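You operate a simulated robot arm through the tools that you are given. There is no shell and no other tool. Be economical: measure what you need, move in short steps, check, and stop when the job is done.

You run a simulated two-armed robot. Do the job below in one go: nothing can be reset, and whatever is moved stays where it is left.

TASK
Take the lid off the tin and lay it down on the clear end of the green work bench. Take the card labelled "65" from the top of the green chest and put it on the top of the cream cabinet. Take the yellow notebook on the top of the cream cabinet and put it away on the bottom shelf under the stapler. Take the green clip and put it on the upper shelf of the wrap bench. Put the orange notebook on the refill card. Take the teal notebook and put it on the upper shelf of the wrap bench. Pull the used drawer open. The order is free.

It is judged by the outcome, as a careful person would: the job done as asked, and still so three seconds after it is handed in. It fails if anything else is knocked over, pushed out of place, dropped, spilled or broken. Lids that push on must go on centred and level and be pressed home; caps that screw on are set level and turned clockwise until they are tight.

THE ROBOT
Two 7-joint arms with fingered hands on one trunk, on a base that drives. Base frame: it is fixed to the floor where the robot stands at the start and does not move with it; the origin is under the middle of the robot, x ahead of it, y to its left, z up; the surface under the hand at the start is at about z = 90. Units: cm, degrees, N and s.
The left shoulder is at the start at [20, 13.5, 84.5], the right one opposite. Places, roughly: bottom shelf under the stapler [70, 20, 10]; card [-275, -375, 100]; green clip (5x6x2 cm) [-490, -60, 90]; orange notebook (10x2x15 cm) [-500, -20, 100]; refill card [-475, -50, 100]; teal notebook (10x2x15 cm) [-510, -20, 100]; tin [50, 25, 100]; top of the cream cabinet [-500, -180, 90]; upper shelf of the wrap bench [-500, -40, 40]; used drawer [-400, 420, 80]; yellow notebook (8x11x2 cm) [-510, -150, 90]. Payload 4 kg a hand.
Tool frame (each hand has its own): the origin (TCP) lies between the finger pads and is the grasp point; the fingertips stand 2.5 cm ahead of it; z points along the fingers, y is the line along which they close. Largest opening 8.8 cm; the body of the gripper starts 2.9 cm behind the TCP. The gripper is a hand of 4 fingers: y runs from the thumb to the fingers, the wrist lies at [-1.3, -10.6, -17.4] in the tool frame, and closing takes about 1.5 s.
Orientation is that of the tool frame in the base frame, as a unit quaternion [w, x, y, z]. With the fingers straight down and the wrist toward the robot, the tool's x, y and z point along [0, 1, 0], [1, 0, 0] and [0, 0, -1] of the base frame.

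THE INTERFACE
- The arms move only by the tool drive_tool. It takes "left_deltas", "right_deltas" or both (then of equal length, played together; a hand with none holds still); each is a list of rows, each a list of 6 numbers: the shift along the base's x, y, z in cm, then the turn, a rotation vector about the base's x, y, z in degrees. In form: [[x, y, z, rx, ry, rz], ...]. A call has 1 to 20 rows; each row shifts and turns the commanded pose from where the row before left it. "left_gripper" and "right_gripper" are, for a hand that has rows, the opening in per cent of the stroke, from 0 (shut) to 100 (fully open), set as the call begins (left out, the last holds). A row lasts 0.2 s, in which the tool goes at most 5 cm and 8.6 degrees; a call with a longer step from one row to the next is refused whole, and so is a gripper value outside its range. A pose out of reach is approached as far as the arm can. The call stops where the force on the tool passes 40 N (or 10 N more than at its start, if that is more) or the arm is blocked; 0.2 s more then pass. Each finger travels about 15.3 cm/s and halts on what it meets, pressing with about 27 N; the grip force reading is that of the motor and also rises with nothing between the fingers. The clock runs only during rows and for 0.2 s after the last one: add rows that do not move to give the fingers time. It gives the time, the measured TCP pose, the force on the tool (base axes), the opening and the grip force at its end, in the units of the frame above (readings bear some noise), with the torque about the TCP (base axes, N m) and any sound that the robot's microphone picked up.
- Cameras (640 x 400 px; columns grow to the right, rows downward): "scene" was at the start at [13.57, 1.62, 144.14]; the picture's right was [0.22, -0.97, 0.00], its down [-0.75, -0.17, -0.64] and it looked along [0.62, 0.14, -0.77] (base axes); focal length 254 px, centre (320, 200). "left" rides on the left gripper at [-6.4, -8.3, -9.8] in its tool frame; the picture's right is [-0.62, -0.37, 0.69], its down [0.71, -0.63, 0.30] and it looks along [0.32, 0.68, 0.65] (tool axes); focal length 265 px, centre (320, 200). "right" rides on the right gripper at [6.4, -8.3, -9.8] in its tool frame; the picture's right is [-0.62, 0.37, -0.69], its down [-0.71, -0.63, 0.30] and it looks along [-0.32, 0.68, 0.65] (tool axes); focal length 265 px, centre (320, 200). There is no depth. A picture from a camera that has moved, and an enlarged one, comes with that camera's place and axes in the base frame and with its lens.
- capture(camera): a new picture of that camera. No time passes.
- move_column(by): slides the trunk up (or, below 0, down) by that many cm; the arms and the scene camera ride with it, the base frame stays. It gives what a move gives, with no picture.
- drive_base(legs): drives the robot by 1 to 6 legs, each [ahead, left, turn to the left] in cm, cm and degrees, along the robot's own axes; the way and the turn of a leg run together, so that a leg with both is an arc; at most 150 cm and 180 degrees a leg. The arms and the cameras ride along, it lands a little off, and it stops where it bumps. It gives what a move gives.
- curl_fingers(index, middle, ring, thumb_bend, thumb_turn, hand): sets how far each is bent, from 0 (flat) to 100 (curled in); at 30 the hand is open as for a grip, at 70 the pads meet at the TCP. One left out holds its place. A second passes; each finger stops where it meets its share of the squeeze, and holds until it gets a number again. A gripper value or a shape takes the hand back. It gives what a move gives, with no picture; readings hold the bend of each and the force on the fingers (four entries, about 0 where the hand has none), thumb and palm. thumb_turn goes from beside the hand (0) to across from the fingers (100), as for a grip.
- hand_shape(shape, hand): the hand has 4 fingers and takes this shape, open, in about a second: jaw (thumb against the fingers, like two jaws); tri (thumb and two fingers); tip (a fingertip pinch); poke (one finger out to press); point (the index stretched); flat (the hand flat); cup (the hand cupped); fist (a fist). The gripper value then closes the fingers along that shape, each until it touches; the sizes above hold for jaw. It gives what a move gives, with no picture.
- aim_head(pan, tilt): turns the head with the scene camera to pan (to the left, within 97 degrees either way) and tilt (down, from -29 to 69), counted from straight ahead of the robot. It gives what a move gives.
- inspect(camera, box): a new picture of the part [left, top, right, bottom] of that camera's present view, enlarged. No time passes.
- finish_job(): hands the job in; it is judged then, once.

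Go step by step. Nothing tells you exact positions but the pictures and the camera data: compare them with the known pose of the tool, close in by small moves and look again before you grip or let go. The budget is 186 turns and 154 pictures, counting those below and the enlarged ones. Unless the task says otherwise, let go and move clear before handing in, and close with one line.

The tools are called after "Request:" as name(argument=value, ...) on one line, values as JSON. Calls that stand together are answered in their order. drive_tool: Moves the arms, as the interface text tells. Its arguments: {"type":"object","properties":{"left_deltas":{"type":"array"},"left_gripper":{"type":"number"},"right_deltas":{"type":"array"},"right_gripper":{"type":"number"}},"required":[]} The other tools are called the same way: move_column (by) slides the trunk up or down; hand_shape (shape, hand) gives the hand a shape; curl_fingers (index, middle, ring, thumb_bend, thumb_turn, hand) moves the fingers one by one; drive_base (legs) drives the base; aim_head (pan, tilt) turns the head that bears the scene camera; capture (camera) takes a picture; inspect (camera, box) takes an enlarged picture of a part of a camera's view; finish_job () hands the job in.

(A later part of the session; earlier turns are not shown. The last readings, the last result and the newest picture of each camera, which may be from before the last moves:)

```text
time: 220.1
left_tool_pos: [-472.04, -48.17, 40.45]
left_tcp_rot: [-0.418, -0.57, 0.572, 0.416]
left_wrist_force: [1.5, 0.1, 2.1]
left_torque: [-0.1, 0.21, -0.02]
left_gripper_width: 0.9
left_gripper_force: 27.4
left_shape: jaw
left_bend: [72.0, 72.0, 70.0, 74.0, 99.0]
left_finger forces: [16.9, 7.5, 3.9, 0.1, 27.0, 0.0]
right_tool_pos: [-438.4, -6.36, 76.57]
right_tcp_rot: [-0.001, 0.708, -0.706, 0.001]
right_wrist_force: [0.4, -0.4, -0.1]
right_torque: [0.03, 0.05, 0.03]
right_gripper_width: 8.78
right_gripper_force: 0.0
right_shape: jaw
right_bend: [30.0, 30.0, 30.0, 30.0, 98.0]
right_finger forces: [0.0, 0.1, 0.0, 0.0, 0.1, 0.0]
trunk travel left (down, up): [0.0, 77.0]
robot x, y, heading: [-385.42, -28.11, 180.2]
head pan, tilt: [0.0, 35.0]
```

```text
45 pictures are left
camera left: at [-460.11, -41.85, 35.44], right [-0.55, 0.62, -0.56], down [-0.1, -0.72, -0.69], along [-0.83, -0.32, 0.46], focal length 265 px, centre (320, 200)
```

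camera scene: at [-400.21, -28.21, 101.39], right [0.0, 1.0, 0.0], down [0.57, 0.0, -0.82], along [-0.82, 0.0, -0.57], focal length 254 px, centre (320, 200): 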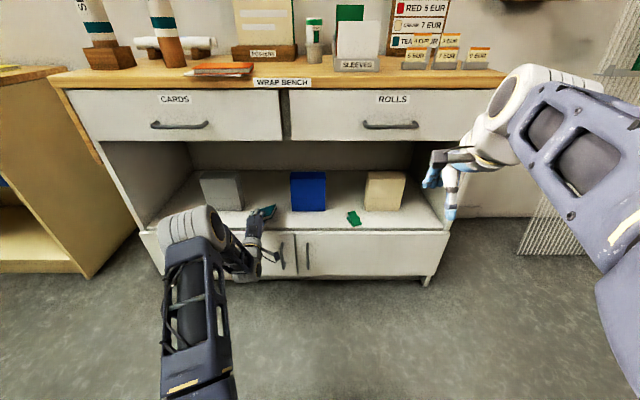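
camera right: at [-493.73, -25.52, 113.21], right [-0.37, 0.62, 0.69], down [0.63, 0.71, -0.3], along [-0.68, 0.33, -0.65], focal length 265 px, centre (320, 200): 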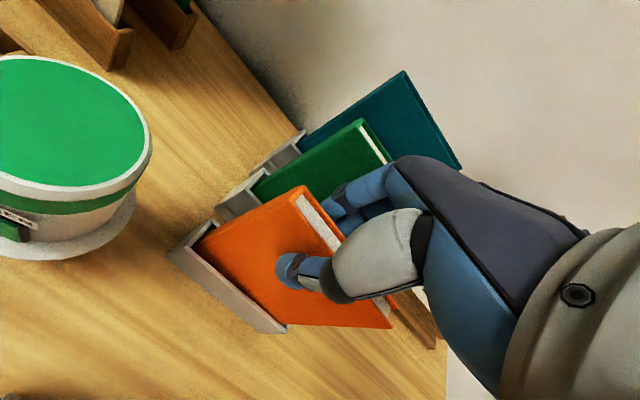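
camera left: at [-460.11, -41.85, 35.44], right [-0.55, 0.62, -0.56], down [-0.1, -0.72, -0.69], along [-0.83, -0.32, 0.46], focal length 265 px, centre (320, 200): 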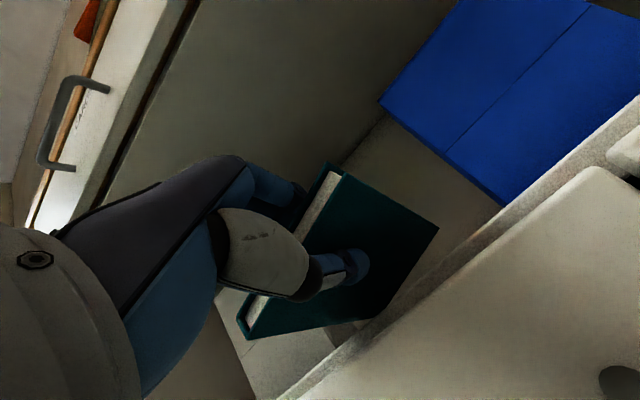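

Far edge touches. I flatten by 8° while lowering 1.5 cm, then open.

Request:
drive_tool(left_deltas=[[0, 0, -0.5, 0, 2.7, 0], [0, 0, -0.5, 0, 2.7, 0], [0, 0, -0.5, 0, 2.6, 0], [0, 0, 0, 0, 0, 0]])

Request:
drive_tool(left_deltas=[[0, 0, 0, 0, 0, 0], [0, 0, 0, 0, 0, 0], [0, 0, 0, 0, 0, 0], [0, 0, 0, 0, 0, 0], [0, 0, 0, 0, 0, 0]], left_gripper=50)

Request:
inspect(camera="scene", box=[160, 140, 380, 290])

Request:
capture(camera="left")

```text
time: 221.1
left_tool_pos: [-471.98, -48.12, 38.92]
left_tcp_rot: [-0.457, -0.539, 0.541, 0.456]
left_wrist_force: [0.2, 0.2, 0.4]
left_torque: [-0.08, 0.18, 0.02]
left_gripper_width: 0.9
left_gripper_force: 26.9
left_shape: jaw
left_bend: [72.0, 72.0, 70.0, 74.0, 99.0]
left_finger forces: [16.8, 6.9, 3.9, 0.0, 26.7, 0.1]
right_tool_pos: [-438.45, -6.39, 76.45]
right_tcp_rot: [0.0, 0.708, -0.706, 0.002]
right_wrist_force: [-0.3, 0.2, -0.3]
right_torque: [-0.03, -0.01, 0.01]
right_gripper_width: 8.77
right_gripper_force: 0.0
right_shape: jaw
right_bend: [30.0, 30.0, 30.0, 30.0, 98.0]
right_finger forces: [0.0, 0.0, 0.0, 0.0, 0.0, 0.0]
trunk travel left (down, up): [0.0, 77.0]
robot x, y, heading: [-385.56, -28.13, 180.1]
head pan, tilt: [0.0, 35.0]
```

```text
time: 222.3
left_tool_pos: [-472.05, -48.19, 39.04]
left_tcp_rot: [-0.458, -0.539, 0.541, 0.456]
left_wrist_force: [0.6, -0.4, 2.5]
left_torque: [0.01, 0.01, 0.0]
left_gripper_width: 4.18
left_gripper_force: 0.0
left_shape: jaw
left_bend: [74.0, 45.0, 41.0, 71.0, 100.0]
left_finger forces: [0.0, 0.0, 0.0, 0.1, 3.8, 0.1]
right_tool_pos: [-438.38, -6.37, 76.48]
right_tcp_rot: [0.0, 0.709, -0.706, 0.0]
right_wrist_force: [0.6, 0.1, -0.9]
right_torque: [0.0, -0.02, -0.01]
right_gripper_width: 8.77
right_gripper_force: 0.0
right_shape: jaw
right_bend: [30.0, 30.0, 30.0, 30.0, 98.0]
right_finger forces: [0.1, 0.0, 0.0, 0.0, 0.1, 0.0]
trunk travel left (down, up): [0.0, 77.0]
robot x, y, heading: [-385.7, -27.81, 179.8]
head pan, tilt: [0.0, 35.0]
```

```text
2.67 times, centred on (270, 215) of scene
camera zoom: at [-400.21, -28.2, 101.39], right [0.0, 1.0, 0.0], down [0.57, 0.0, -0.82], along [-0.82, 0.0, -0.57], focal length 677 px, centre (453, 160)
```

zoom: 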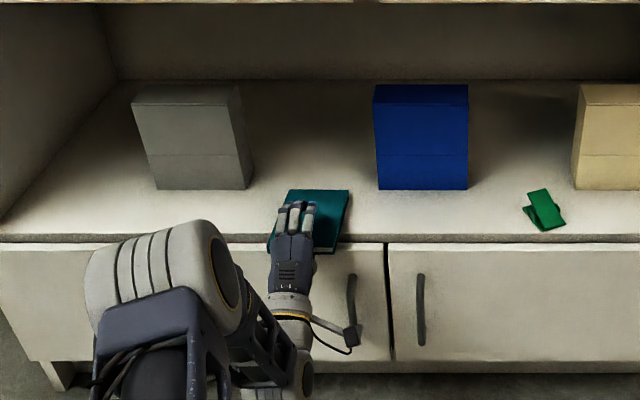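

```text
43 pictures are left
camera left: at [-460.9, -41.82, 32.35], right [-0.62, 0.62, -0.48], down [-0.2, -0.72, -0.67], along [-0.76, -0.32, 0.57], focal length 265 px, centre (320, 200)
```

left: 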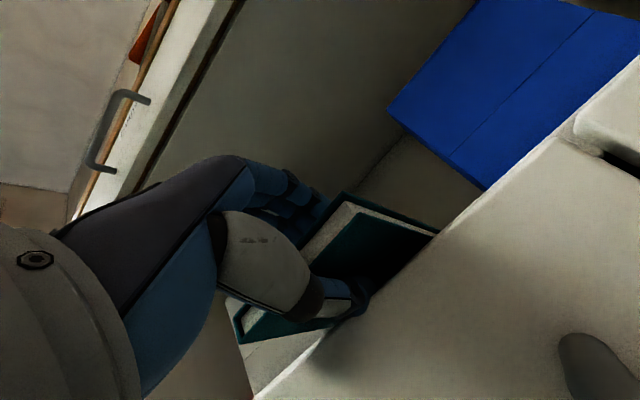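

The notebook rests on the shelf and on the thumb. I draw the hand straight back.

Request:
drive_tool(left_deltas=[[1.5, 0, 0, 0, 0, 0], [2.5, 0, 0, 0, 0, 0], [3, 0, 0, 0, 0, 0], [3, 0, 0, 0, 0, 0], [0, 0, 0, 0, 0, 0]])

Request:
inspect(camera="scene", box=[160, 140, 380, 290])

```text
time: 223.5
left_tool_pos: [-461.98, -48.19, 38.97]
left_tcp_rot: [-0.458, -0.539, 0.541, 0.455]
left_wrist_force: [-0.5, -0.7, -0.9]
left_torque: [0.03, 0.01, -0.03]
left_gripper_width: 4.46
left_gripper_force: 0.0
left_shape: jaw
left_bend: [74.0, 45.0, 41.0, 69.0, 100.0]
left_finger forces: [0.1, 0.0, 0.0, 0.1, 0.8, 0.0]
right_tool_pos: [-438.51, -6.36, 76.5]
right_tcp_rot: [0.0, 0.708, -0.706, 0.001]
right_wrist_force: [-0.2, -0.1, -0.4]
right_torque: [0.03, 0.0, 0.02]
right_gripper_width: 8.77
right_gripper_force: 0.0
right_shape: jaw
right_bend: [30.0, 30.0, 30.0, 30.0, 98.0]
right_finger forces: [0.1, 0.0, 0.1, 0.0, 0.0, 0.0]
trunk travel left (down, up): [0.0, 77.0]
robot x, y, heading: [-386.33, -28.07, 179.8]
head pan, tilt: [0.0, 35.0]
```

```text
2.67 times, centred on (270, 215) of scene
camera zoom: at [-400.21, -28.21, 101.39], right [0.0, 1.0, 0.0], down [0.57, 0.0, -0.82], along [-0.82, 0.0, -0.57], focal length 677 px, centre (453, 160)
```

zoom: 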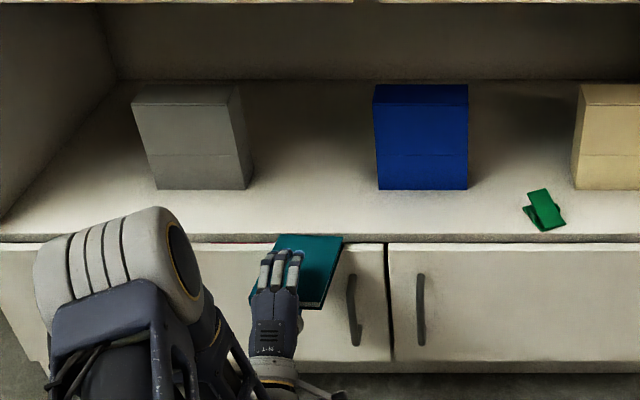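

The notebook rode along with the hand. I close the grip at once.

Request:
drive_tool(left_deltas=[[0, 0, 0, 0, 0, 0], [0, 0, 0, 0, 0, 0], [0, 0, 0, 0, 0, 0], [0, 0, 0, 0, 0, 0], [0, 0, 0, 0, 0, 0]], left_gripper=0)

Request:
capture(camera="left")

```text
time: 224.7
left_tool_pos: [-462.12, -48.26, 39.0]
left_tcp_rot: [-0.457, -0.539, 0.541, 0.456]
left_wrist_force: [0.1, 0.2, -0.4]
left_torque: [-0.03, 0.03, 0.0]
left_gripper_width: 1.05
left_gripper_force: 26.8
left_shape: jaw
left_bend: [70.0, 70.0, 70.0, 72.0, 100.0]
left_finger forces: [13.8, 7.3, 2.1, 0.1, 23.7, 0.0]
right_tool_pos: [-438.37, -6.34, 76.54]
right_tcp_rot: [-0.001, 0.708, -0.706, 0.0]
right_wrist_force: [-0.1, -0.6, -0.2]
right_torque: [0.0, -0.01, -0.01]
right_gripper_width: 8.83
right_gripper_force: 0.1
right_shape: jaw
right_bend: [30.0, 30.0, 30.0, 30.0, 98.0]
right_finger forces: [0.0, 0.0, 0.0, 0.0, 0.0, 0.0]
trunk travel left (down, up): [0.0, 77.0]
robot x, y, heading: [-385.75, -27.81, 179.7]
head pan, tilt: [0.0, 35.0]
```

```text
41 pictures are left
camera left: at [-450.93, -41.89, 32.35], right [-0.62, 0.62, -0.48], down [-0.19, -0.72, -0.67], along [-0.76, -0.32, 0.57], focal length 265 px, centre (320, 200)
```

left: 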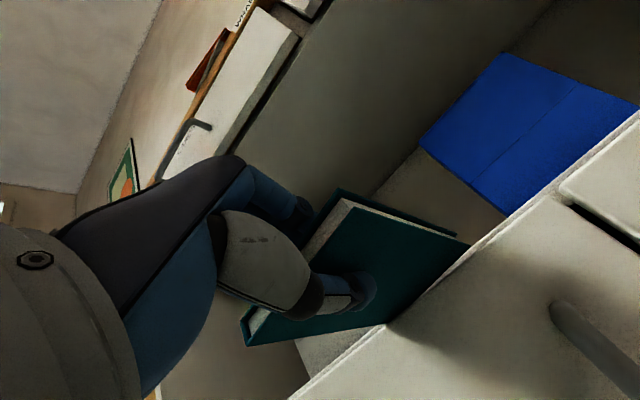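

Re-gripped safely. I go back in, and this time after opening I'll swing the thumb sideways out from under it.

Request:
drive_tool(left_deltas=[[0, 0, 1, 0, 0, 0], [0, 0, 0.8, 0, 0, 0], [-3.5, 0, 0, 0, 0, 0], [-3.5, 0, 0, 0, 0, 0], [-3.5, 0, 0, 0, 0, 0], [-1, 0, -0.6, 0, 0, 0], [0, 0, -0.6, 0, 0, 0], [0, 0, -0.4, 0, 0, 0], [0, 0, -0.3, 0, 0, 0], [0, 0, -0.3, 0, 0, 0], [0, 0, 0, 0, 0, 0]])

Request:
inspect(camera="scene", box=[160, 140, 380, 290])

```text
time: 227.1
left_tool_pos: [-473.54, -48.36, 38.85]
left_tcp_rot: [-0.459, -0.538, 0.54, 0.457]
left_wrist_force: [23.8, -1.0, 23.9]
left_torque: [-0.06, 0.01, -0.05]
left_gripper_width: 0.95
left_gripper_force: 27.5
left_shape: jaw
left_bend: [70.0, 70.0, 70.0, 76.0, 100.0]
left_finger forces: [23.6, 13.7, 4.9, 0.0, 70.4, 0.0]
right_tool_pos: [-438.38, -6.18, 76.63]
right_tcp_rot: [0.001, 0.709, -0.706, 0.0]
right_wrist_force: [0.1, -0.3, 0.1]
right_torque: [0.01, 0.02, 0.04]
right_gripper_width: 8.8
right_gripper_force: 0.0
right_shape: jaw
right_bend: [30.0, 30.0, 30.0, 30.0, 98.0]
right_finger forces: [0.1, 0.0, 0.1, 0.1, 0.0, 0.1]
trunk travel left (down, up): [0.0, 77.0]
robot x, y, heading: [-385.12, -28.19, 180.2]
head pan, tilt: [0.0, 35.0]
```

```text
2.67 times, centred on (270, 215) of scene
camera zoom: at [-400.12, -28.2, 101.42], right [0.0, 1.0, 0.0], down [0.57, 0.0, -0.82], along [-0.82, 0.0, -0.57], focal length 677 px, centre (453, 160)
```

zoom: 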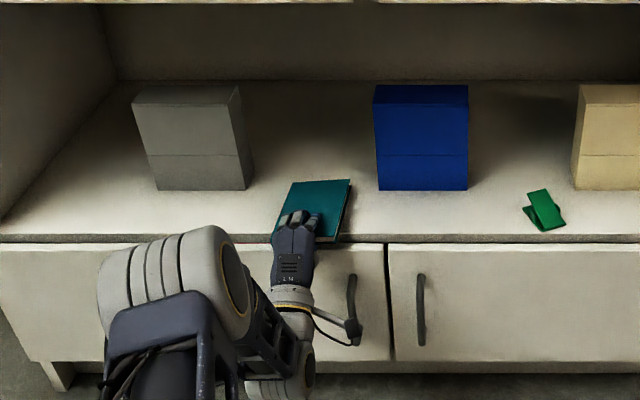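

The thumb touches shelf now. I ease off, open half, and swing the thumb aside.

Request:
drive_tool(left_deltas=[[0.6, 0, 0.3, 0, 0, 0], [0, 0, 0, 0, 0, 0]])

Request:
curl_fingers(hand="left", index=45, middle=45, ring=45)

Request:
curl_fingers(hand="left", thumb_turn=20)

Request:
inspect(camera="scene", box=[160, 140, 380, 290])

Request:
capture(camera="left")

```text
time: 227.7
left_tool_pos: [-472.9, -48.21, 38.71]
left_tcp_rot: [-0.457, -0.539, 0.542, 0.455]
left_wrist_force: [-1.9, 0.4, 9.6]
left_torque: [-0.02, 0.25, -0.05]
left_gripper_width: 0.77
left_gripper_force: 27.2
left_shape: jaw
left_bend: [70.0, 70.0, 70.0, 74.0, 100.0]
left_finger forces: [18.0, 10.0, 2.9, 0.1, 38.2, 0.0]
right_tool_pos: [-438.41, -6.36, 76.46]
right_tcp_rot: [0.0, 0.709, -0.706, 0.001]
right_wrist_force: [0.3, -0.3, 0.6]
right_torque: [0.02, 0.02, -0.02]
right_gripper_width: 8.8
right_gripper_force: 0.1
right_shape: jaw
right_bend: [30.0, 30.0, 30.0, 30.0, 98.0]
right_finger forces: [0.1, 0.0, 0.1, 0.0, 0.0, 0.1]
trunk travel left (down, up): [0.0, 77.0]
robot x, y, heading: [-385.56, -27.71, 179.9]
head pan, tilt: [0.0, 35.0]
```

```text
time: 228.7
left_tool_pos: [-472.8, -48.26, 39.0]
left_tcp_rot: [-0.457, -0.539, 0.541, 0.455]
left_wrist_force: [0.7, 0.3, -1.2]
left_torque: [0.0, -0.05, -0.02]
left_gripper_width: 1.54
left_gripper_force: 3.7
left_shape: fingers
left_bend: [44.0, 45.0, 45.0, 90.0, 100.0]
left_finger forces: [2.5, 0.4, 0.1, 0.0, 4.0, 0.0]
right_tool_pos: [-438.38, -6.39, 76.41]
right_tcp_rot: [-0.001, 0.708, -0.706, 0.001]
right_wrist_force: [-0.4, -0.2, 0.1]
right_torque: [-0.03, 0.0, 0.03]
right_gripper_width: 8.8
right_gripper_force: 0.1
right_shape: jaw
right_bend: [30.0, 30.0, 30.0, 30.0, 98.0]
right_finger forces: [0.1, 0.0, 0.0, 0.0, 0.1, 0.0]
trunk travel left (down, up): [0.0, 77.0]
robot x, y, heading: [-385.5, -27.92, 180.3]
head pan, tilt: [0.0, 35.0]
```

```text
time: 229.7
left_tool_pos: [-472.89, -48.2, 38.87]
left_tcp_rot: [-0.458, -0.539, 0.541, 0.455]
left_wrist_force: [0.7, 0.9, 0.1]
left_torque: [0.01, 0.01, -0.01]
left_gripper_width: 4.83
left_gripper_force: 0.0
left_shape: fingers
left_bend: [45.0, 45.0, 45.0, 93.0, 21.0]
left_finger forces: [0.0, 0.1, 0.0, 0.1, 0.0, 0.0]
right_tool_pos: [-438.45, -6.39, 76.58]
right_tcp_rot: [0.0, 0.708, -0.706, 0.001]
right_wrist_force: [0.4, -0.1, 0.1]
right_torque: [-0.02, 0.01, 0.0]
right_gripper_width: 8.79
right_gripper_force: 0.1
right_shape: jaw
right_bend: [30.0, 30.0, 30.0, 30.0, 98.0]
right_finger forces: [0.0, 0.0, 0.0, 0.1, 0.0, 0.1]
trunk travel left (down, up): [0.0, 77.0]
robot x, y, heading: [-385.43, -28.16, 179.7]
head pan, tilt: [0.0, 35.0]
```

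```text
2.67 times, centred on (270, 215) of scene
camera zoom: at [-400.21, -28.21, 101.39], right [0.0, 1.0, 0.0], down [0.57, 0.0, -0.82], along [-0.82, 0.0, -0.57], focal length 677 px, centre (453, 160)
```

zoom: 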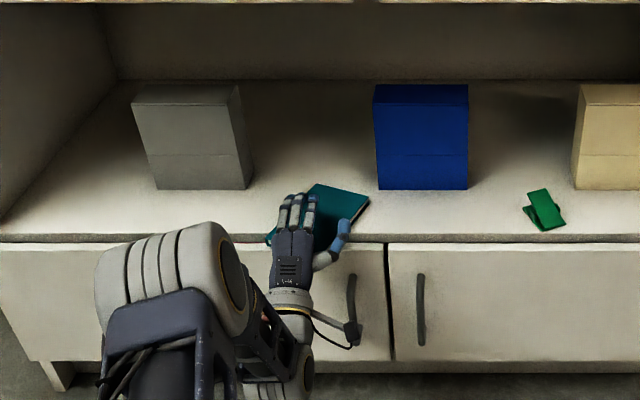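

```text
38 pictures are left
camera left: at [-461.83, -41.87, 32.28], right [-0.62, 0.62, -0.48], down [-0.2, -0.72, -0.67], along [-0.76, -0.32, 0.57], focal length 265 px, centre (320, 200)
```

left: 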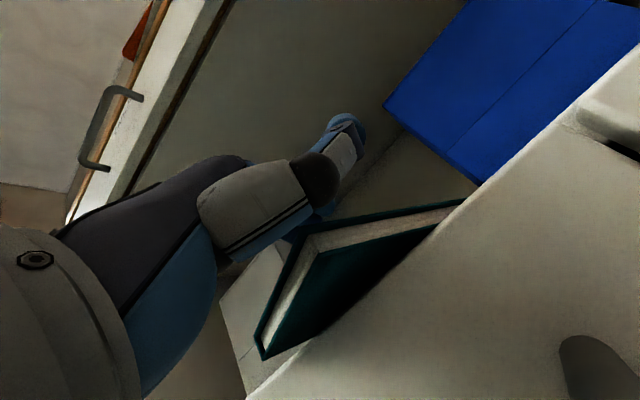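

The thumb is out and the notebook rests on the shelf untouched. I withdraw and check.

Request:
drive_tool(left_deltas=[[1, 0, 0.3, 0, 0, 0], [2, 0, 0, 0, 0, 0], [3, 0, 0, 0, 0, 0], [4, 0, 0, 0, 0, 0], [4, 0, 0, 0, 0, 0], [0, 0, 0, 0, 0, 0]])

Request:
inspect(camera="scene", box=[160, 140, 380, 290])

```text
time: 231.1
left_tool_pos: [-458.82, -48.35, 39.32]
left_tcp_rot: [-0.457, -0.538, 0.541, 0.456]
left_wrist_force: [-0.1, 0.0, 0.6]
left_torque: [-0.02, 0.02, -0.01]
left_gripper_width: 4.86
left_gripper_force: 0.1
left_shape: fingers
left_bend: [45.0, 45.0, 45.0, 93.0, 21.0]
left_finger forces: [0.1, 0.0, 0.0, 0.1, 0.1, 0.1]
right_tool_pos: [-438.43, -6.37, 76.51]
right_tcp_rot: [0.0, 0.708, -0.706, 0.001]
right_wrist_force: [-0.6, -0.4, 0.0]
right_torque: [-0.02, 0.0, 0.05]
right_gripper_width: 8.79
right_gripper_force: 0.0
right_shape: jaw
right_bend: [30.0, 30.0, 30.0, 30.0, 98.0]
right_finger forces: [0.0, 0.1, 0.0, 0.0, 0.1, 0.0]
trunk travel left (down, up): [0.0, 77.0]
robot x, y, heading: [-385.7, -28.09, 179.9]
head pan, tilt: [0.0, 35.0]
```

```text
2.67 times, centred on (270, 215) of scene
camera zoom: at [-400.21, -28.2, 101.39], right [0.0, 1.0, 0.0], down [0.57, 0.0, -0.82], along [-0.82, 0.0, -0.57], focal length 677 px, centre (453, 160)
```

zoom: 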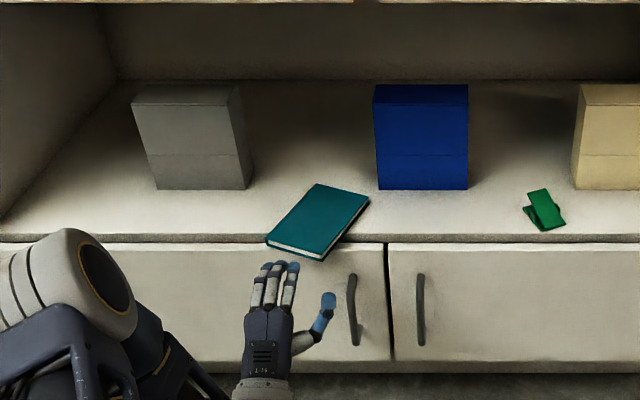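

It rests on the shelf with one corner slightly over the edge. I close the hand and nudge it fully in.

Request:
drive_tool(left_deltas=[[2, 0, 0, 0, 0, 0], [0, 0, -0.6, 0, 0, 0], [0, 0.8, -0.6, 0, 0, 0], [0, 0, 0, 0, 0, 0], [0, 0, 0, 0, 0, 0], [0, 0, 0, 0, 0, 0], [0, 0, 0, 0, 0, 0]], left_gripper=0)

Request:
drive_tool(left_deltas=[[-3, 0, 0, 0, 0, 0], [-3, 0, 0, 0, 0, 0], [-2, 0, 0, 0, 0, 0], [-1.5, 0, 0, 0, 0, 0], [-1.5, 0, 0, 0, 0, 0], [-1.5, 0, 0, 0, 0, 0], [-1, 0, 0, 0, 0, 0], [0, 0, 0, 0, 0, 0]])

Request:
inspect(camera="scene", box=[160, 140, 380, 290])

```text
time: 232.7
left_tool_pos: [-456.94, -47.55, 37.92]
left_tcp_rot: [-0.458, -0.539, 0.541, 0.456]
left_wrist_force: [-0.1, 0.8, -0.1]
left_torque: [0.01, 0.03, -0.01]
left_gripper_width: 0.0
left_gripper_force: 27.7
left_shape: jaw
left_bend: [70.0, 70.0, 70.0, 39.0, 100.0]
left_finger forces: [0.0, 0.0, 0.0, 0.0, 0.0, 0.1]
right_tool_pos: [-438.53, -6.33, 76.56]
right_tcp_rot: [0.0, 0.709, -0.706, 0.001]
right_wrist_force: [-0.5, -0.3, 0.8]
right_torque: [0.0, 0.06, 0.01]
right_gripper_width: 8.8
right_gripper_force: 0.0
right_shape: jaw
right_bend: [30.0, 30.0, 30.0, 30.0, 98.0]
right_finger forces: [0.0, 0.1, 0.1, 0.1, 0.0, 0.0]
trunk travel left (down, up): [0.0, 77.0]
robot x, y, heading: [-385.64, -28.19, 180.1]
head pan, tilt: [0.0, 35.0]
```

```text
time: 234.5
left_tool_pos: [-470.42, -47.33, 37.88]
left_tcp_rot: [-0.457, -0.54, 0.542, 0.455]
left_wrist_force: [1.1, -0.4, 0.7]
left_torque: [-0.01, -0.01, 0.01]
left_gripper_width: 0.0
left_gripper_force: 27.5
left_shape: jaw
left_bend: [70.0, 70.0, 70.0, 39.0, 100.0]
left_finger forces: [0.0, 0.0, 0.0, 0.0, 0.0, 0.0]
right_tool_pos: [-438.45, -6.44, 76.6]
right_tcp_rot: [-0.001, 0.708, -0.706, 0.0]
right_wrist_force: [-0.5, 0.3, -0.2]
right_torque: [0.0, -0.04, 0.01]
right_gripper_width: 8.79
right_gripper_force: 0.0
right_shape: jaw
right_bend: [30.0, 30.0, 30.0, 30.0, 98.0]
right_finger forces: [0.0, 0.1, 0.0, 0.1, 0.0, 0.0]
trunk travel left (down, up): [0.0, 77.0]
robot x, y, heading: [-385.68, -28.0, 180.2]
head pan, tilt: [0.0, 35.0]
```

```text
2.67 times, centred on (270, 215) of scene
camera zoom: at [-400.21, -28.21, 101.39], right [0.0, 1.0, 0.0], down [0.57, 0.0, -0.82], along [-0.82, 0.0, -0.57], focal length 677 px, centre (453, 160)
```

zoom: 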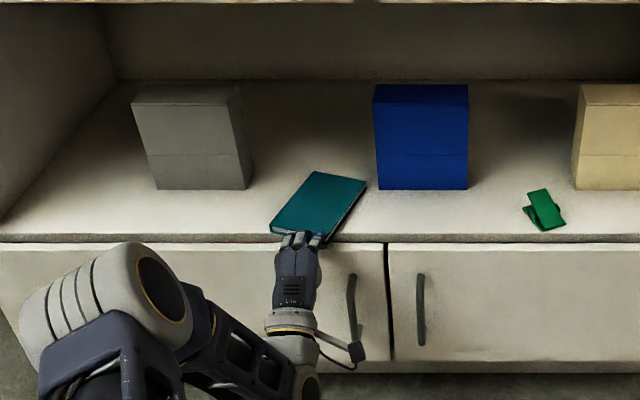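

Both wrap-bench items are in place. I withdraw, turn the left hand down again, and raise the trunk for travel.

Request:
drive_tool(left_deltas=[[3, 0, 0.5, 0, 0, 0], [4, 0, 1, 0, 0, 0], [4, 0, 2, 0, 0, 0], [4, 0, 3, 0, 0, 0], [2, 0, 3, 0, -8, 0], [2, 0, 3, 0, -8, 0], [1, 0, 3, 0, -8, 0], [0, 0, 3, 0, -8, 0], [0, 0, 2, 0, -8, 0], [0, 0, 2, 0, -8, 0], [0, 0, 2, 0, -8, 0], [0, 0, 2, 0, -8, 0], [0, 0, 2, 0, -8, 0], [0, 0, 0, 0, -8, 0], [0, 0, 0, 0, 0, 0]], left_gripper=100)

Request:
drive_base(legs=[[-15, 0, 0]])

Request:
move_column(by=40)

Request:
drive_base(legs=[[0, 110, 0], [0, 110, 0], [0, 0, 90]])

Request:
aim_head(pan=0, tilt=25)

Request:
capture(camera="scene")

```text
time: 237.7
left_tool_pos: [-451.77, -46.82, 64.47]
left_tcp_rot: [-0.042, -0.691, 0.718, 0.069]
left_wrist_force: [0.2, -0.8, 0.7]
left_torque: [-0.02, 0.0, 0.0]
left_gripper_width: 8.77
left_gripper_force: 0.0
left_shape: jaw
left_bend: [30.0, 30.0, 30.0, 30.0, 98.0]
left_finger forces: [0.0, 0.0, 0.1, 0.1, 0.0, 0.1]
left hand out of reach, approached as far as the arm can: row 7, 12, 13
right_tool_pos: [-438.49, -6.36, 76.54]
right_tcp_rot: [-0.001, 0.708, -0.706, 0.001]
right_wrist_force: [1.0, 1.5, 0.5]
right_torque: [0.02, -0.02, -0.02]
right_gripper_width: 8.8
right_gripper_force: 0.0
right_shape: jaw
right_bend: [30.0, 30.0, 30.0, 30.0, 98.0]
right_finger forces: [0.0, 0.0, 0.0, 0.0, 0.0, 0.0]
trunk travel left (down, up): [0.0, 77.0]
robot x, y, heading: [-385.41, -28.16, 179.9]
head pan, tilt: [0.0, 35.0]
```

```text
time: 239.1
left_tool_pos: [-436.88, -46.79, 64.34]
left_tcp_rot: [-0.042, -0.69, 0.719, 0.07]
left_wrist_force: [0.6, -1.3, 0.7]
left_torque: [0.0, 0.01, 0.01]
left_gripper_width: 8.81
left_gripper_force: 0.0
left_shape: jaw
left_bend: [30.0, 30.0, 30.0, 30.0, 98.0]
left_finger forces: [0.0, 0.0, 0.0, 0.1, 0.0, 0.1]
right_tool_pos: [-423.44, -6.35, 76.58]
right_tcp_rot: [-0.001, 0.708, -0.706, 0.001]
right_wrist_force: [0.6, 0.0, 0.5]
right_torque: [0.01, 0.0, 0.04]
right_gripper_width: 8.78
right_gripper_force: 0.1
right_shape: jaw
right_bend: [30.0, 30.0, 30.0, 30.0, 98.0]
right_finger forces: [0.0, 0.0, 0.0, 0.0, 0.1, 0.0]
trunk travel left (down, up): [0.0, 77.0]
robot x, y, heading: [-370.21, -28.21, 179.7]
head pan, tilt: [0.0, 35.0]
```

```text
time: 242.9
left_tool_pos: [-436.7, -46.81, 104.34]
left_tcp_rot: [-0.042, -0.69, 0.719, 0.069]
left_wrist_force: [0.3, 0.2, 0.2]
left_torque: [-0.01, 0.02, 0.01]
left_gripper_width: 8.76
left_gripper_force: 0.0
left_shape: jaw
left_bend: [30.0, 30.0, 30.0, 30.0, 98.0]
left_finger forces: [0.0, 0.1, 0.0, 0.1, 0.0, 0.0]
right_tool_pos: [-423.49, -6.47, 116.52]
right_tcp_rot: [-0.001, 0.708, -0.706, 0.0]
right_wrist_force: [0.6, 0.8, -0.2]
right_torque: [-0.04, 0.0, 0.0]
right_gripper_width: 8.78
right_gripper_force: 0.0
right_shape: jaw
right_bend: [30.0, 30.0, 30.0, 30.0, 98.0]
right_finger forces: [0.0, 0.0, 0.0, 0.0, 0.1, 0.0]
trunk travel left (down, up): [-40.0, 37.0]
robot x, y, heading: [-370.49, -28.15, 179.8]
head pan, tilt: [0.0, 35.0]
```

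```text
time: 257.5
left_tool_pos: [-353.69, -314.02, 104.39]
left_tcp_rot: [0.079, 0.996, -0.025, -0.019]
left_wrist_force: [0.6, -0.3, -0.3]
left_torque: [-0.01, 0.0, -0.03]
left_gripper_width: 8.77
left_gripper_force: 0.0
left_shape: jaw
left_bend: [30.0, 30.0, 30.0, 30.0, 98.0]
left_finger forces: [0.1, 0.0, 0.0, 0.1, 0.0, 0.0]
right_tool_pos: [-394.09, -300.23, 116.55]
right_tcp_rot: [-0.001, 1.0, -0.002, 0.0]
right_wrist_force: [-0.5, 0.6, 0.5]
right_torque: [0.0, 0.01, -0.02]
right_gripper_width: 8.78
right_gripper_force: 0.2
right_shape: jaw
right_bend: [30.0, 30.0, 30.0, 30.0, 98.0]
right_finger forces: [0.0, 0.0, 0.0, 0.0, 0.1, 0.1]
trunk travel left (down, up): [-40.0, 37.0]
robot x, y, heading: [-372.0, -247.51, -90.7]
head pan, tilt: [0.0, 35.0]
```

```text
time: 258.3
left_tool_pos: [-353.7, -314.05, 104.42]
left_tcp_rot: [0.079, 0.996, -0.024, -0.019]
left_wrist_force: [-0.3, -0.3, 0.5]
left_torque: [0.01, 0.02, 0.0]
left_gripper_width: 8.77
left_gripper_force: 0.0
left_shape: jaw
left_bend: [30.0, 30.0, 30.0, 30.0, 98.0]
left_finger forces: [0.0, 0.1, 0.0, 0.1, 0.1, 0.1]
right_tool_pos: [-394.04, -300.28, 116.59]
right_tcp_rot: [-0.001, 1.0, -0.002, -0.001]
right_wrist_force: [-1.0, 0.3, -1.0]
right_torque: [0.0, -0.01, 0.01]
right_gripper_width: 8.81
right_gripper_force: 0.0
right_shape: jaw
right_bend: [30.0, 30.0, 30.0, 30.0, 98.0]
right_finger forces: [0.1, 0.0, 0.0, 0.0, 0.0, 0.1]
trunk travel left (down, up): [-40.0, 37.0]
robot x, y, heading: [-371.72, -247.67, -90.5]
head pan, tilt: [0.0, 25.0]
```

```text
35 pictures are left
camera scene: at [-371.82, -262.86, 142.96], right [-1.0, 0.01, 0.0], down [0.01, 0.42, -0.91], along [-0.01, -0.91, -0.42], focal length 254 px, centre (320, 200)
```

scene: 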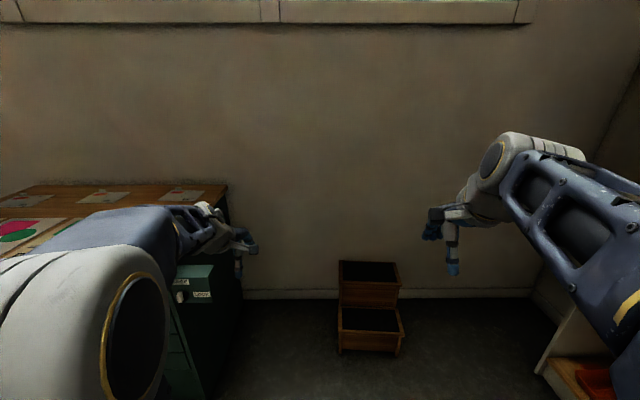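

The green chest with cards on top is to my left. I shift left 92 cm to face it and look down on its top.

Request:
drive_base(legs=[[0, 92, 0.5]])

Request:
aim_head(pan=0, tilt=30)

Request:
capture(camera="scene")

```text
time: 263.1
left_tool_pos: [-261.96, -315.01, 104.51]
left_tcp_rot: [0.079, 0.996, -0.024, -0.019]
left_wrist_force: [0.3, 0.5, 0.4]
left_torque: [0.01, -0.01, 0.02]
left_gripper_width: 8.75
left_gripper_force: 0.0
left_shape: jaw
left_bend: [30.0, 30.0, 30.0, 30.0, 98.0]
left_finger forces: [0.1, 0.1, 0.1, 0.0, 0.0, 0.0]
right_tool_pos: [-302.35, -301.29, 116.58]
right_tcp_rot: [0.0, 1.0, -0.001, 0.0]
right_wrist_force: [0.3, -0.3, -0.4]
right_torque: [-0.01, 0.0, 0.0]
right_gripper_width: 8.77
right_gripper_force: 0.2
right_shape: jaw
right_bend: [30.0, 30.0, 30.0, 30.0, 98.0]
right_finger forces: [0.1, 0.0, 0.0, 0.1, 0.0, 0.0]
trunk travel left (down, up): [-40.0, 37.0]
robot x, y, heading: [-280.29, -248.39, -90.4]
head pan, tilt: [0.0, 25.0]
```

```text
time: 263.7
left_tool_pos: [-261.98, -314.91, 104.45]
left_tcp_rot: [0.078, 0.996, -0.024, -0.02]
left_wrist_force: [0.0, 0.9, -1.0]
left_torque: [0.0, -0.01, 0.01]
left_gripper_width: 8.75
left_gripper_force: 0.0
left_shape: jaw
left_bend: [30.0, 30.0, 30.0, 30.0, 98.0]
left_finger forces: [0.1, 0.0, 0.0, 0.1, 0.0, 0.0]
right_tool_pos: [-302.37, -301.39, 116.63]
right_tcp_rot: [0.0, 1.0, -0.002, -0.001]
right_wrist_force: [-0.7, 0.2, 0.1]
right_torque: [-0.01, -0.03, 0.0]
right_gripper_width: 8.76
right_gripper_force: 0.0
right_shape: jaw
right_bend: [30.0, 30.0, 30.0, 30.0, 98.0]
right_finger forces: [0.0, 0.0, 0.0, 0.0, 0.0, 0.1]
trunk travel left (down, up): [-40.0, 37.0]
robot x, y, heading: [-280.19, -248.5, -90.5]
head pan, tilt: [0.0, 30.0]
```

```text
34 pictures are left
camera scene: at [-280.21, -263.65, 142.17], right [-1.0, 0.01, 0.0], down [0.0, 0.5, -0.87], along [-0.01, -0.87, -0.5], focal length 254 px, centre (320, 200)
```

scene: 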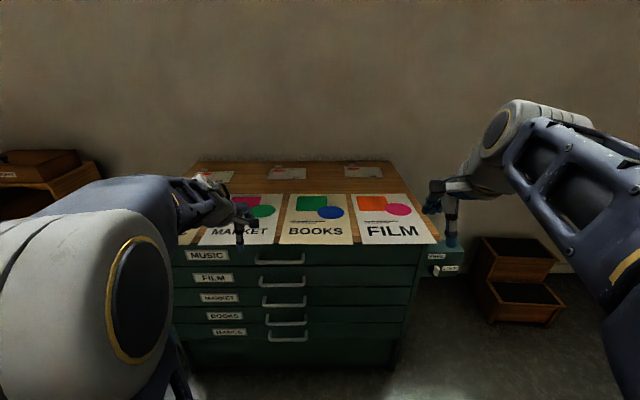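

Request:
inspect(camera="scene", box=[190, 150, 410, 250])

```text
2.91 times, centred on (300, 200) of scene
camera zoom: at [-280.21, -263.65, 142.17], right [-1.0, 0.01, 0.0], down [0.0, 0.5, -0.87], along [-0.01, -0.87, -0.5], focal length 738 px, centre (378, 200)
```

zoom: 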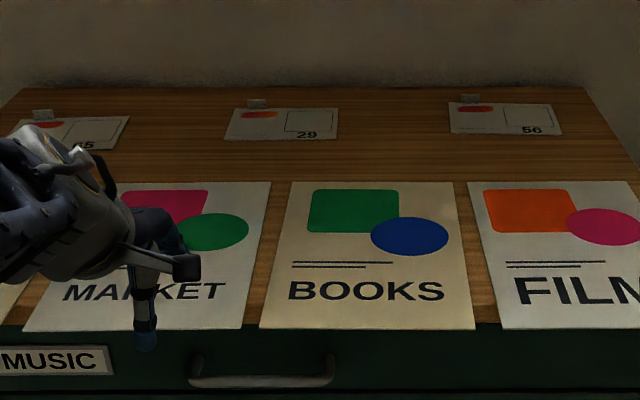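

Card "65" is the left one at the back, with a small grey tab at its rear edge. I move closer, in line with it.

Request:
drive_base(legs=[[0, 40, 0.4], [44, 0, 0]])

Request:
aim_head(pan=10, tilt=35)

Request:
capture(camera="scene")

Request:
capture(camera="left")

```text
time: 268.5
left_tool_pos: [-221.83, -358.59, 104.47]
left_tcp_rot: [0.079, 0.996, -0.022, -0.018]
left_wrist_force: [0.0, -0.6, 0.6]
left_torque: [-0.04, -0.02, -0.01]
left_gripper_width: 8.78
left_gripper_force: 0.1
left_shape: jaw
left_bend: [30.0, 30.0, 30.0, 30.0, 98.0]
left_finger forces: [0.0, 0.1, 0.0, 0.0, 0.0, 0.1]
right_tool_pos: [-262.23, -345.26, 116.52]
right_tcp_rot: [0.0, 1.0, 0.001, 0.0]
right_wrist_force: [0.2, -0.1, -0.4]
right_torque: [0.01, -0.01, 0.0]
right_gripper_width: 8.8
right_gripper_force: 0.0
right_shape: jaw
right_bend: [30.0, 30.0, 30.0, 30.0, 98.0]
right_finger forces: [0.1, 0.1, 0.0, 0.0, 0.1, 0.0]
trunk travel left (down, up): [-40.0, 37.0]
robot x, y, heading: [-240.25, -292.02, -90.3]
head pan, tilt: [0.0, 30.0]
```

```text
time: 269.2
left_tool_pos: [-221.76, -358.58, 104.5]
left_tcp_rot: [0.079, 0.996, -0.022, -0.02]
left_wrist_force: [0.5, 0.0, -0.2]
left_torque: [-0.05, -0.01, 0.02]
left_gripper_width: 8.8
left_gripper_force: 0.1
left_shape: jaw
left_bend: [30.0, 30.0, 30.0, 30.0, 98.0]
left_finger forces: [0.0, 0.1, 0.1, 0.1, 0.0, 0.1]
right_tool_pos: [-262.21, -345.13, 116.55]
right_tcp_rot: [0.0, 1.0, 0.001, 0.0]
right_wrist_force: [0.1, -0.5, -0.3]
right_torque: [-0.01, 0.02, -0.04]
right_gripper_width: 8.81
right_gripper_force: 0.1
right_shape: jaw
right_bend: [30.0, 30.0, 30.0, 30.0, 98.0]
right_finger forces: [0.1, 0.0, 0.0, 0.0, 0.1, 0.0]
trunk travel left (down, up): [-40.0, 37.0]
robot x, y, heading: [-240.46, -292.07, -90.4]
head pan, tilt: [10.0, 35.0]
```

```text
32 pictures are left
camera scene: at [-238.74, -307.04, 141.39], right [-0.99, -0.17, 0.0], down [-0.1, 0.57, -0.82], along [0.14, -0.81, -0.57], focal length 254 px, centre (320, 200)
```

scene: 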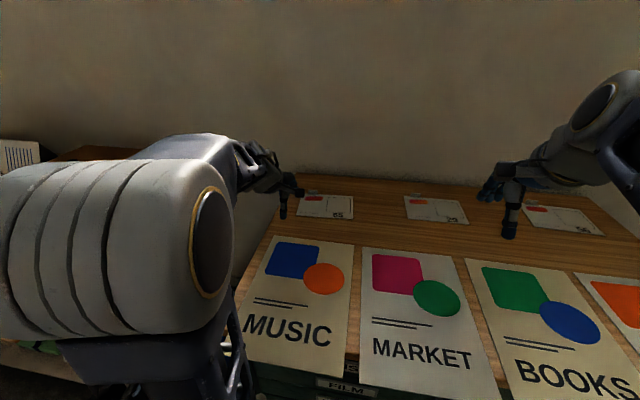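

```text
31 pictures are left
camera left: at [-227.51, -348.58, 113.05], right [-0.63, 0.28, -0.72], down [0.73, 0.54, -0.42], along [0.27, -0.79, -0.55], focal length 265 px, centre (320, 200)
```

left: 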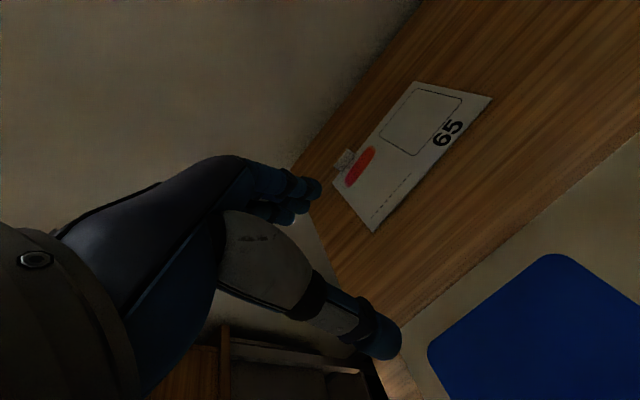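

Card 65's centre ≈[-230, -374, 91], its tab ≈[-224, -381]. I zoom in on that tab.

Request:
inspect(camera="left", box=[310, 60, 510, 240])

```text
2.22 times, centred on (410, 150) of left
camera zoom: at [-227.51, -348.58, 113.05], right [-0.63, 0.28, -0.72], down [0.73, 0.54, -0.42], along [0.27, -0.79, -0.55], focal length 590 px, centre (120, 311)
```

zoom: 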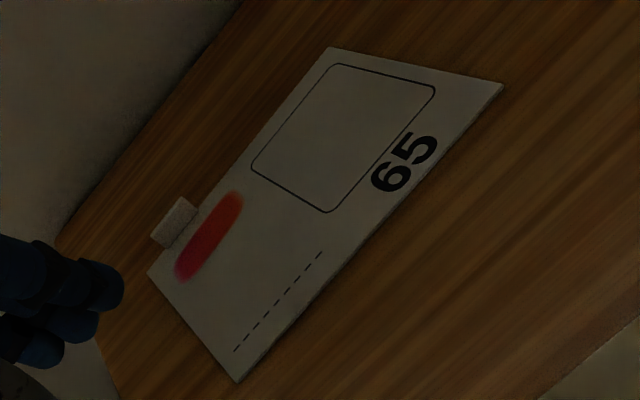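

The tab is a small raised grip at the card's back edge. I turn the left hand 90° so the fingers close along the card's edge, and bring it above the tab.

Request:
drive_tool(left_deltas=[[-0.22, -2.04, 0, 0.81, 0.5, 8.39], [-0.22, -2.04, 0, 0.81, 0.5, 8.39], [-0.22, -2.04, 0, 0.81, 0.5, 8.39], [-0.22, -2.04, 0, 0.81, 0.5, 8.39], [-0.22, -2.04, 0, 0.81, 0.5, 8.39], [-0.22, -2.04, 0, 0.81, 0.5, 8.39], [-0.22, -2.04, 0, 0.81, 0.5, 8.39], [-0.22, -2.04, 0, 0.81, 0.5, 8.39], [-0.22, -2.04, 0, 0.81, 0.5, 8.39], [-0.22, -2.04, 0, 0.81, 0.5, 8.39], [-0.22, -2.04, 0, 0.81, 0.5, 8.39], [0, 0, 0, 0, 0, 0]], left_gripper=70)

Request:
capture(camera="left")

```text
time: 271.8
left_tool_pos: [-220.73, -366.66, 99.36]
left_tcp_rot: [0.011, 0.915, 0.402, -0.024]
left_wrist_force: [0.2, -0.3, 0.6]
left_torque: [-0.02, -0.01, -0.01]
left_gripper_width: 6.18
left_gripper_force: 0.1
left_shape: jaw
left_bend: [27.0, 37.0, 34.0, 58.0, 99.0]
left_finger forces: [0.1, 0.0, 0.1, 0.1, 0.0, 0.1]
left hand out of reach, approached as far as the arm can: row 1, 2, 3, 7, 8, 9, 10, 11
right_tool_pos: [-262.2, -345.18, 116.46]
right_tcp_rot: [-0.001, 1.0, 0.001, -0.001]
right_wrist_force: [-0.7, 0.8, 0.1]
right_torque: [0.01, 0.03, 0.03]
right_gripper_width: 8.8
right_gripper_force: 0.0
right_shape: jaw
right_bend: [30.0, 30.0, 30.0, 30.0, 98.0]
right_finger forces: [0.0, 0.1, 0.0, 0.0, 0.1, 0.0]
trunk travel left (down, up): [-40.0, 37.0]
robot x, y, heading: [-240.26, -291.98, -90.2]
head pan, tilt: [10.0, 35.0]
```

```text
29 pictures are left
camera left: at [-230.78, -365.51, 109.52], right [-0.72, -0.23, -0.66], down [0.01, 0.94, -0.34], along [0.7, -0.25, -0.67], focal length 265 px, centre (320, 200)
```

left: 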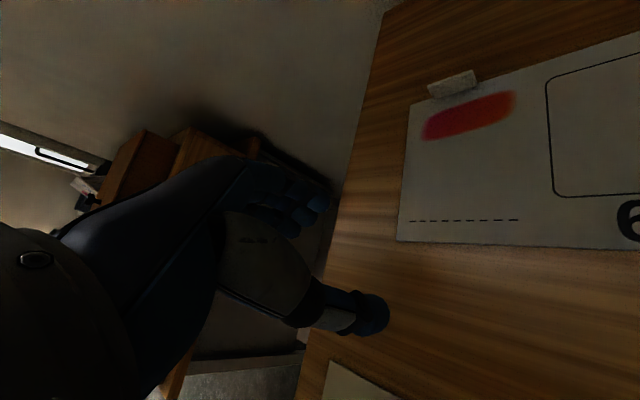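

The arm runs short at this height. I raise the trunk 25 cm to flatten the reach, then finish the turn and advance.

Request:
move_column(by=25)

Request:
drive_tool(left_deltas=[[-0.5, 0, -3, 0, 0, 8.5], [-0.5, 0, -3, 0, 0, 8.5], [-0.5, -2, -3, 0, 0, 8.5], [-0.5, -2, -3, 0, 0, 8.5], [-0.5, -3, -3, 0, 0, 8.5], [-0.5, -3, -3, 0, 0, 0], [-0.5, -3, -2, 0, 0, 0], [0, -1.3, -1, 0, 0, 0], [0, 0, 0, 0, 0, 0]])

Request:
capture(camera="left")

```text
time: 274.4
left_tool_pos: [-220.68, -366.74, 124.26]
left_tcp_rot: [0.011, 0.915, 0.403, -0.025]
left_wrist_force: [0.4, -0.1, 0.1]
left_torque: [-0.02, 0.02, -0.01]
left_gripper_width: 6.19
left_gripper_force: 0.0
left_shape: jaw
left_bend: [27.0, 37.0, 34.0, 58.0, 99.0]
left_finger forces: [0.0, 0.1, 0.0, 0.1, 0.0, 0.1]
right_tool_pos: [-262.17, -345.16, 141.47]
right_tcp_rot: [-0.002, 1.0, 0.0, 0.0]
right_wrist_force: [-0.2, 0.1, -0.2]
right_torque: [0.02, 0.01, 0.02]
right_gripper_width: 8.79
right_gripper_force: 0.1
right_shape: jaw
right_bend: [30.0, 30.0, 30.0, 30.0, 98.0]
right_finger forces: [0.0, 0.1, 0.0, 0.0, 0.0, 0.1]
trunk travel left (down, up): [-65.0, 12.0]
robot x, y, heading: [-240.34, -292.2, -90.3]
head pan, tilt: [10.0, 35.0]
```

```text
time: 276.4
left_tool_pos: [-220.82, -367.55, 123.67]
left_tcp_rot: [0.011, 0.915, 0.402, -0.025]
left_wrist_force: [-0.6, 0.4, 0.1]
left_torque: [-0.01, 0.01, 0.0]
left_gripper_width: 6.21
left_gripper_force: 0.1
left_shape: jaw
left_bend: [27.0, 37.0, 34.0, 58.0, 99.0]
left_finger forces: [0.0, 0.0, 0.1, 0.0, 0.1, 0.0]
left hand out of reach, approached as far as the arm can: row 1, 2, 3, 4, 5, 6, 7, 8
right_tool_pos: [-262.26, -345.06, 141.55]
right_tcp_rot: [-0.001, 1.0, 0.0, 0.001]
right_wrist_force: [0.0, 0.7, -0.2]
right_torque: [0.02, 0.03, 0.0]
right_gripper_width: 8.82
right_gripper_force: 0.1
right_shape: jaw
right_bend: [30.0, 30.0, 30.0, 30.0, 98.0]
right_finger forces: [0.0, 0.0, 0.1, 0.1, 0.1, 0.0]
trunk travel left (down, up): [-65.0, 12.0]
robot x, y, heading: [-240.27, -292.16, -90.4]
head pan, tilt: [10.0, 35.0]
```

```text
28 pictures are left
camera left: at [-230.92, -366.26, 133.76], right [-0.72, -0.23, -0.66], down [0.01, 0.94, -0.34], along [0.7, -0.25, -0.67], focal length 265 px, centre (320, 200)
```

left: 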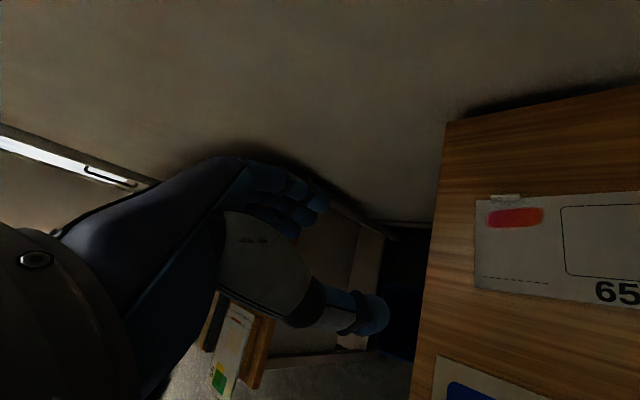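

A vertical hand with that yaw exceeds the wrist's limits; a hand pitched 45° forward with the thumb inward should work and reach farther. I re-orient that way.

Request:
drive_tool(left_deltas=[[0, 1, 0, -5.7, 2.23, 5.81], [0, 1, 0, -5.7, 2.23, 5.81], [0, 1, 0, -5.7, 2.23, 5.81], [0, 1, 0, -5.7, 2.23, 5.81], [0, 0, 0, -5.7, 2.23, 5.81], [0, 0, 0, -5.7, 2.23, 5.81], [0, 0, 0, -5.7, 2.23, 5.81], [-0.5, -2, -2, 0, 0, 0], [-0.5, -2, -3, 0, 0, 0], [-0.5, -3, -3, 0, 0, 0], [-0.5, -3, -3, 0, 0, 0], [-0.5, -2, -3, 0, 0, 0], [-0.5, 0, -3, 0, 0, 0], [0, 0, 0, 0, 0, 0]])

Request:
capture(camera="left")

```text
time: 279.4
left_tool_pos: [-220.3, -362.67, 118.83]
left_tcp_rot: [0.062, 0.883, 0.459, -0.074]
left_wrist_force: [-0.5, 0.2, -0.3]
left_torque: [0.02, 0.01, 0.0]
left_gripper_width: 6.18
left_gripper_force: 0.1
left_shape: jaw
left_bend: [27.0, 37.0, 34.0, 58.0, 99.0]
left_finger forces: [0.0, 0.1, 0.1, 0.0, 0.1, 0.1]
left hand out of reach, approached as far as the arm can: row 1, 2, 3, 4, 5, 6, 7, 8, 9, 10, 11, 12
right_tool_pos: [-262.17, -345.15, 141.46]
right_tcp_rot: [-0.001, 1.0, 0.001, 0.001]
right_wrist_force: [0.0, -0.3, 0.7]
right_torque: [-0.01, 0.0, -0.02]
right_gripper_width: 8.79
right_gripper_force: 0.0
right_shape: jaw
right_bend: [30.0, 30.0, 30.0, 30.0, 98.0]
right_finger forces: [0.0, 0.0, 0.0, 0.0, 0.0, 0.1]
trunk travel left (down, up): [-65.0, 12.0]
robot x, y, heading: [-240.38, -291.94, -90.2]
head pan, tilt: [10.0, 35.0]
```

```text
27 pictures are left
camera left: at [-230.12, -361.32, 129.33], right [-0.7, -0.41, -0.58], down [-0.13, 0.88, -0.46], along [0.7, -0.25, -0.67], focal length 265 px, centre (320, 200)
```

left: 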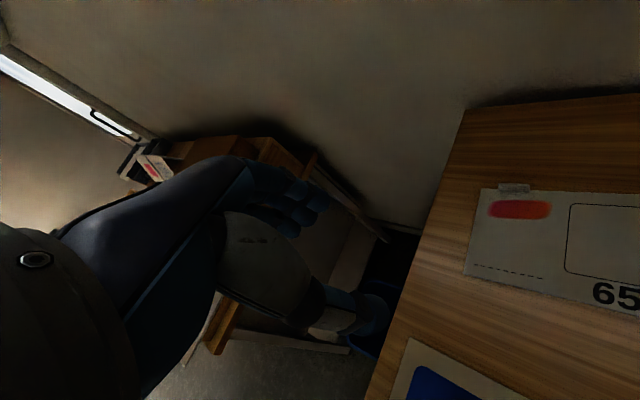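

The tab actually stands upright like a small handle, so my normal orientation (closing front-to-back) suits it. I return to that and go above the tab at [-223.7, -381.5].

Request:
drive_tool(left_deltas=[[0, 0, 0, 1.06, -1.26, -7.83], [0, 0, 0, 1.06, -1.26, -7.83], [0, 0, 0, 1.06, -1.26, -7.83], [0, 0, 0, 1.06, -1.26, -7.83], [0, 0, 0, 1.06, -1.26, -7.83], [0, 0, 0, 1.06, -1.26, -7.83], [0, 0, 0, 1.06, -1.26, -7.83], [-0.7, -2.5, -2, 0, 0, 0], [-0.7, -3, -2, 0, 0, 0], [-0.7, -3, -2, 0, 0, 0], [-0.7, -3.4, -2, 0, 0, 0], [-0.6, -3.4, -2, 0, 0, 0], [0, -3.4, -2, 0, 0, 0], [0, 0, -2.5, 0, 0, 0], [0, 0, 0, 0, 0, 0]], left_gripper=60)

Request:
capture(camera="left")

```text
time: 282.6
left_tool_pos: [-223.73, -381.4, 104.48]
left_tcp_rot: [0.0, 1.0, 0.001, -0.001]
left_wrist_force: [-0.1, -0.8, 0.5]
left_torque: [-0.01, -0.02, 0.03]
left_gripper_width: 5.32
left_gripper_force: 0.0
left_shape: jaw
left_bend: [29.0, 40.0, 37.0, 64.0, 100.0]
left_finger forces: [0.0, 0.0, 0.0, 0.0, 0.0, 0.0]
right_tool_pos: [-262.28, -345.23, 141.53]
right_tcp_rot: [-0.001, 1.0, 0.001, 0.001]
right_wrist_force: [0.3, 0.8, 0.4]
right_torque: [-0.03, -0.02, 0.0]
right_gripper_width: 8.8
right_gripper_force: 0.0
right_shape: jaw
right_bend: [30.0, 30.0, 30.0, 30.0, 98.0]
right_finger forces: [0.0, 0.0, 0.0, 0.1, 0.0, 0.0]
trunk travel left (down, up): [-65.0, 12.0]
robot x, y, heading: [-240.14, -292.28, -90.3]
head pan, tilt: [10.0, 35.0]
```

```text
26 pictures are left
camera left: at [-230.09, -373.08, 114.2], right [-0.62, 0.37, -0.69], down [0.71, 0.63, -0.31], along [0.33, -0.68, -0.65], focal length 265 px, centre (320, 200)
```

left: 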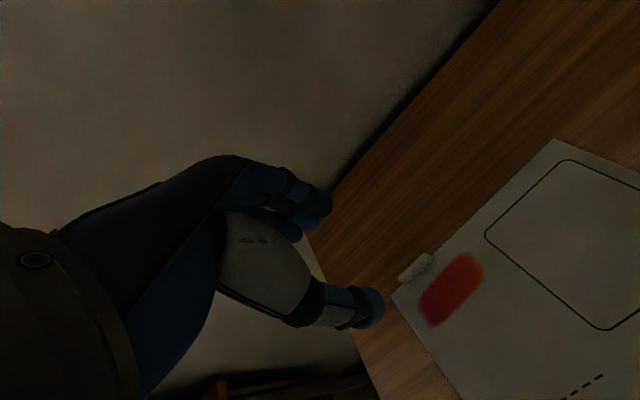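

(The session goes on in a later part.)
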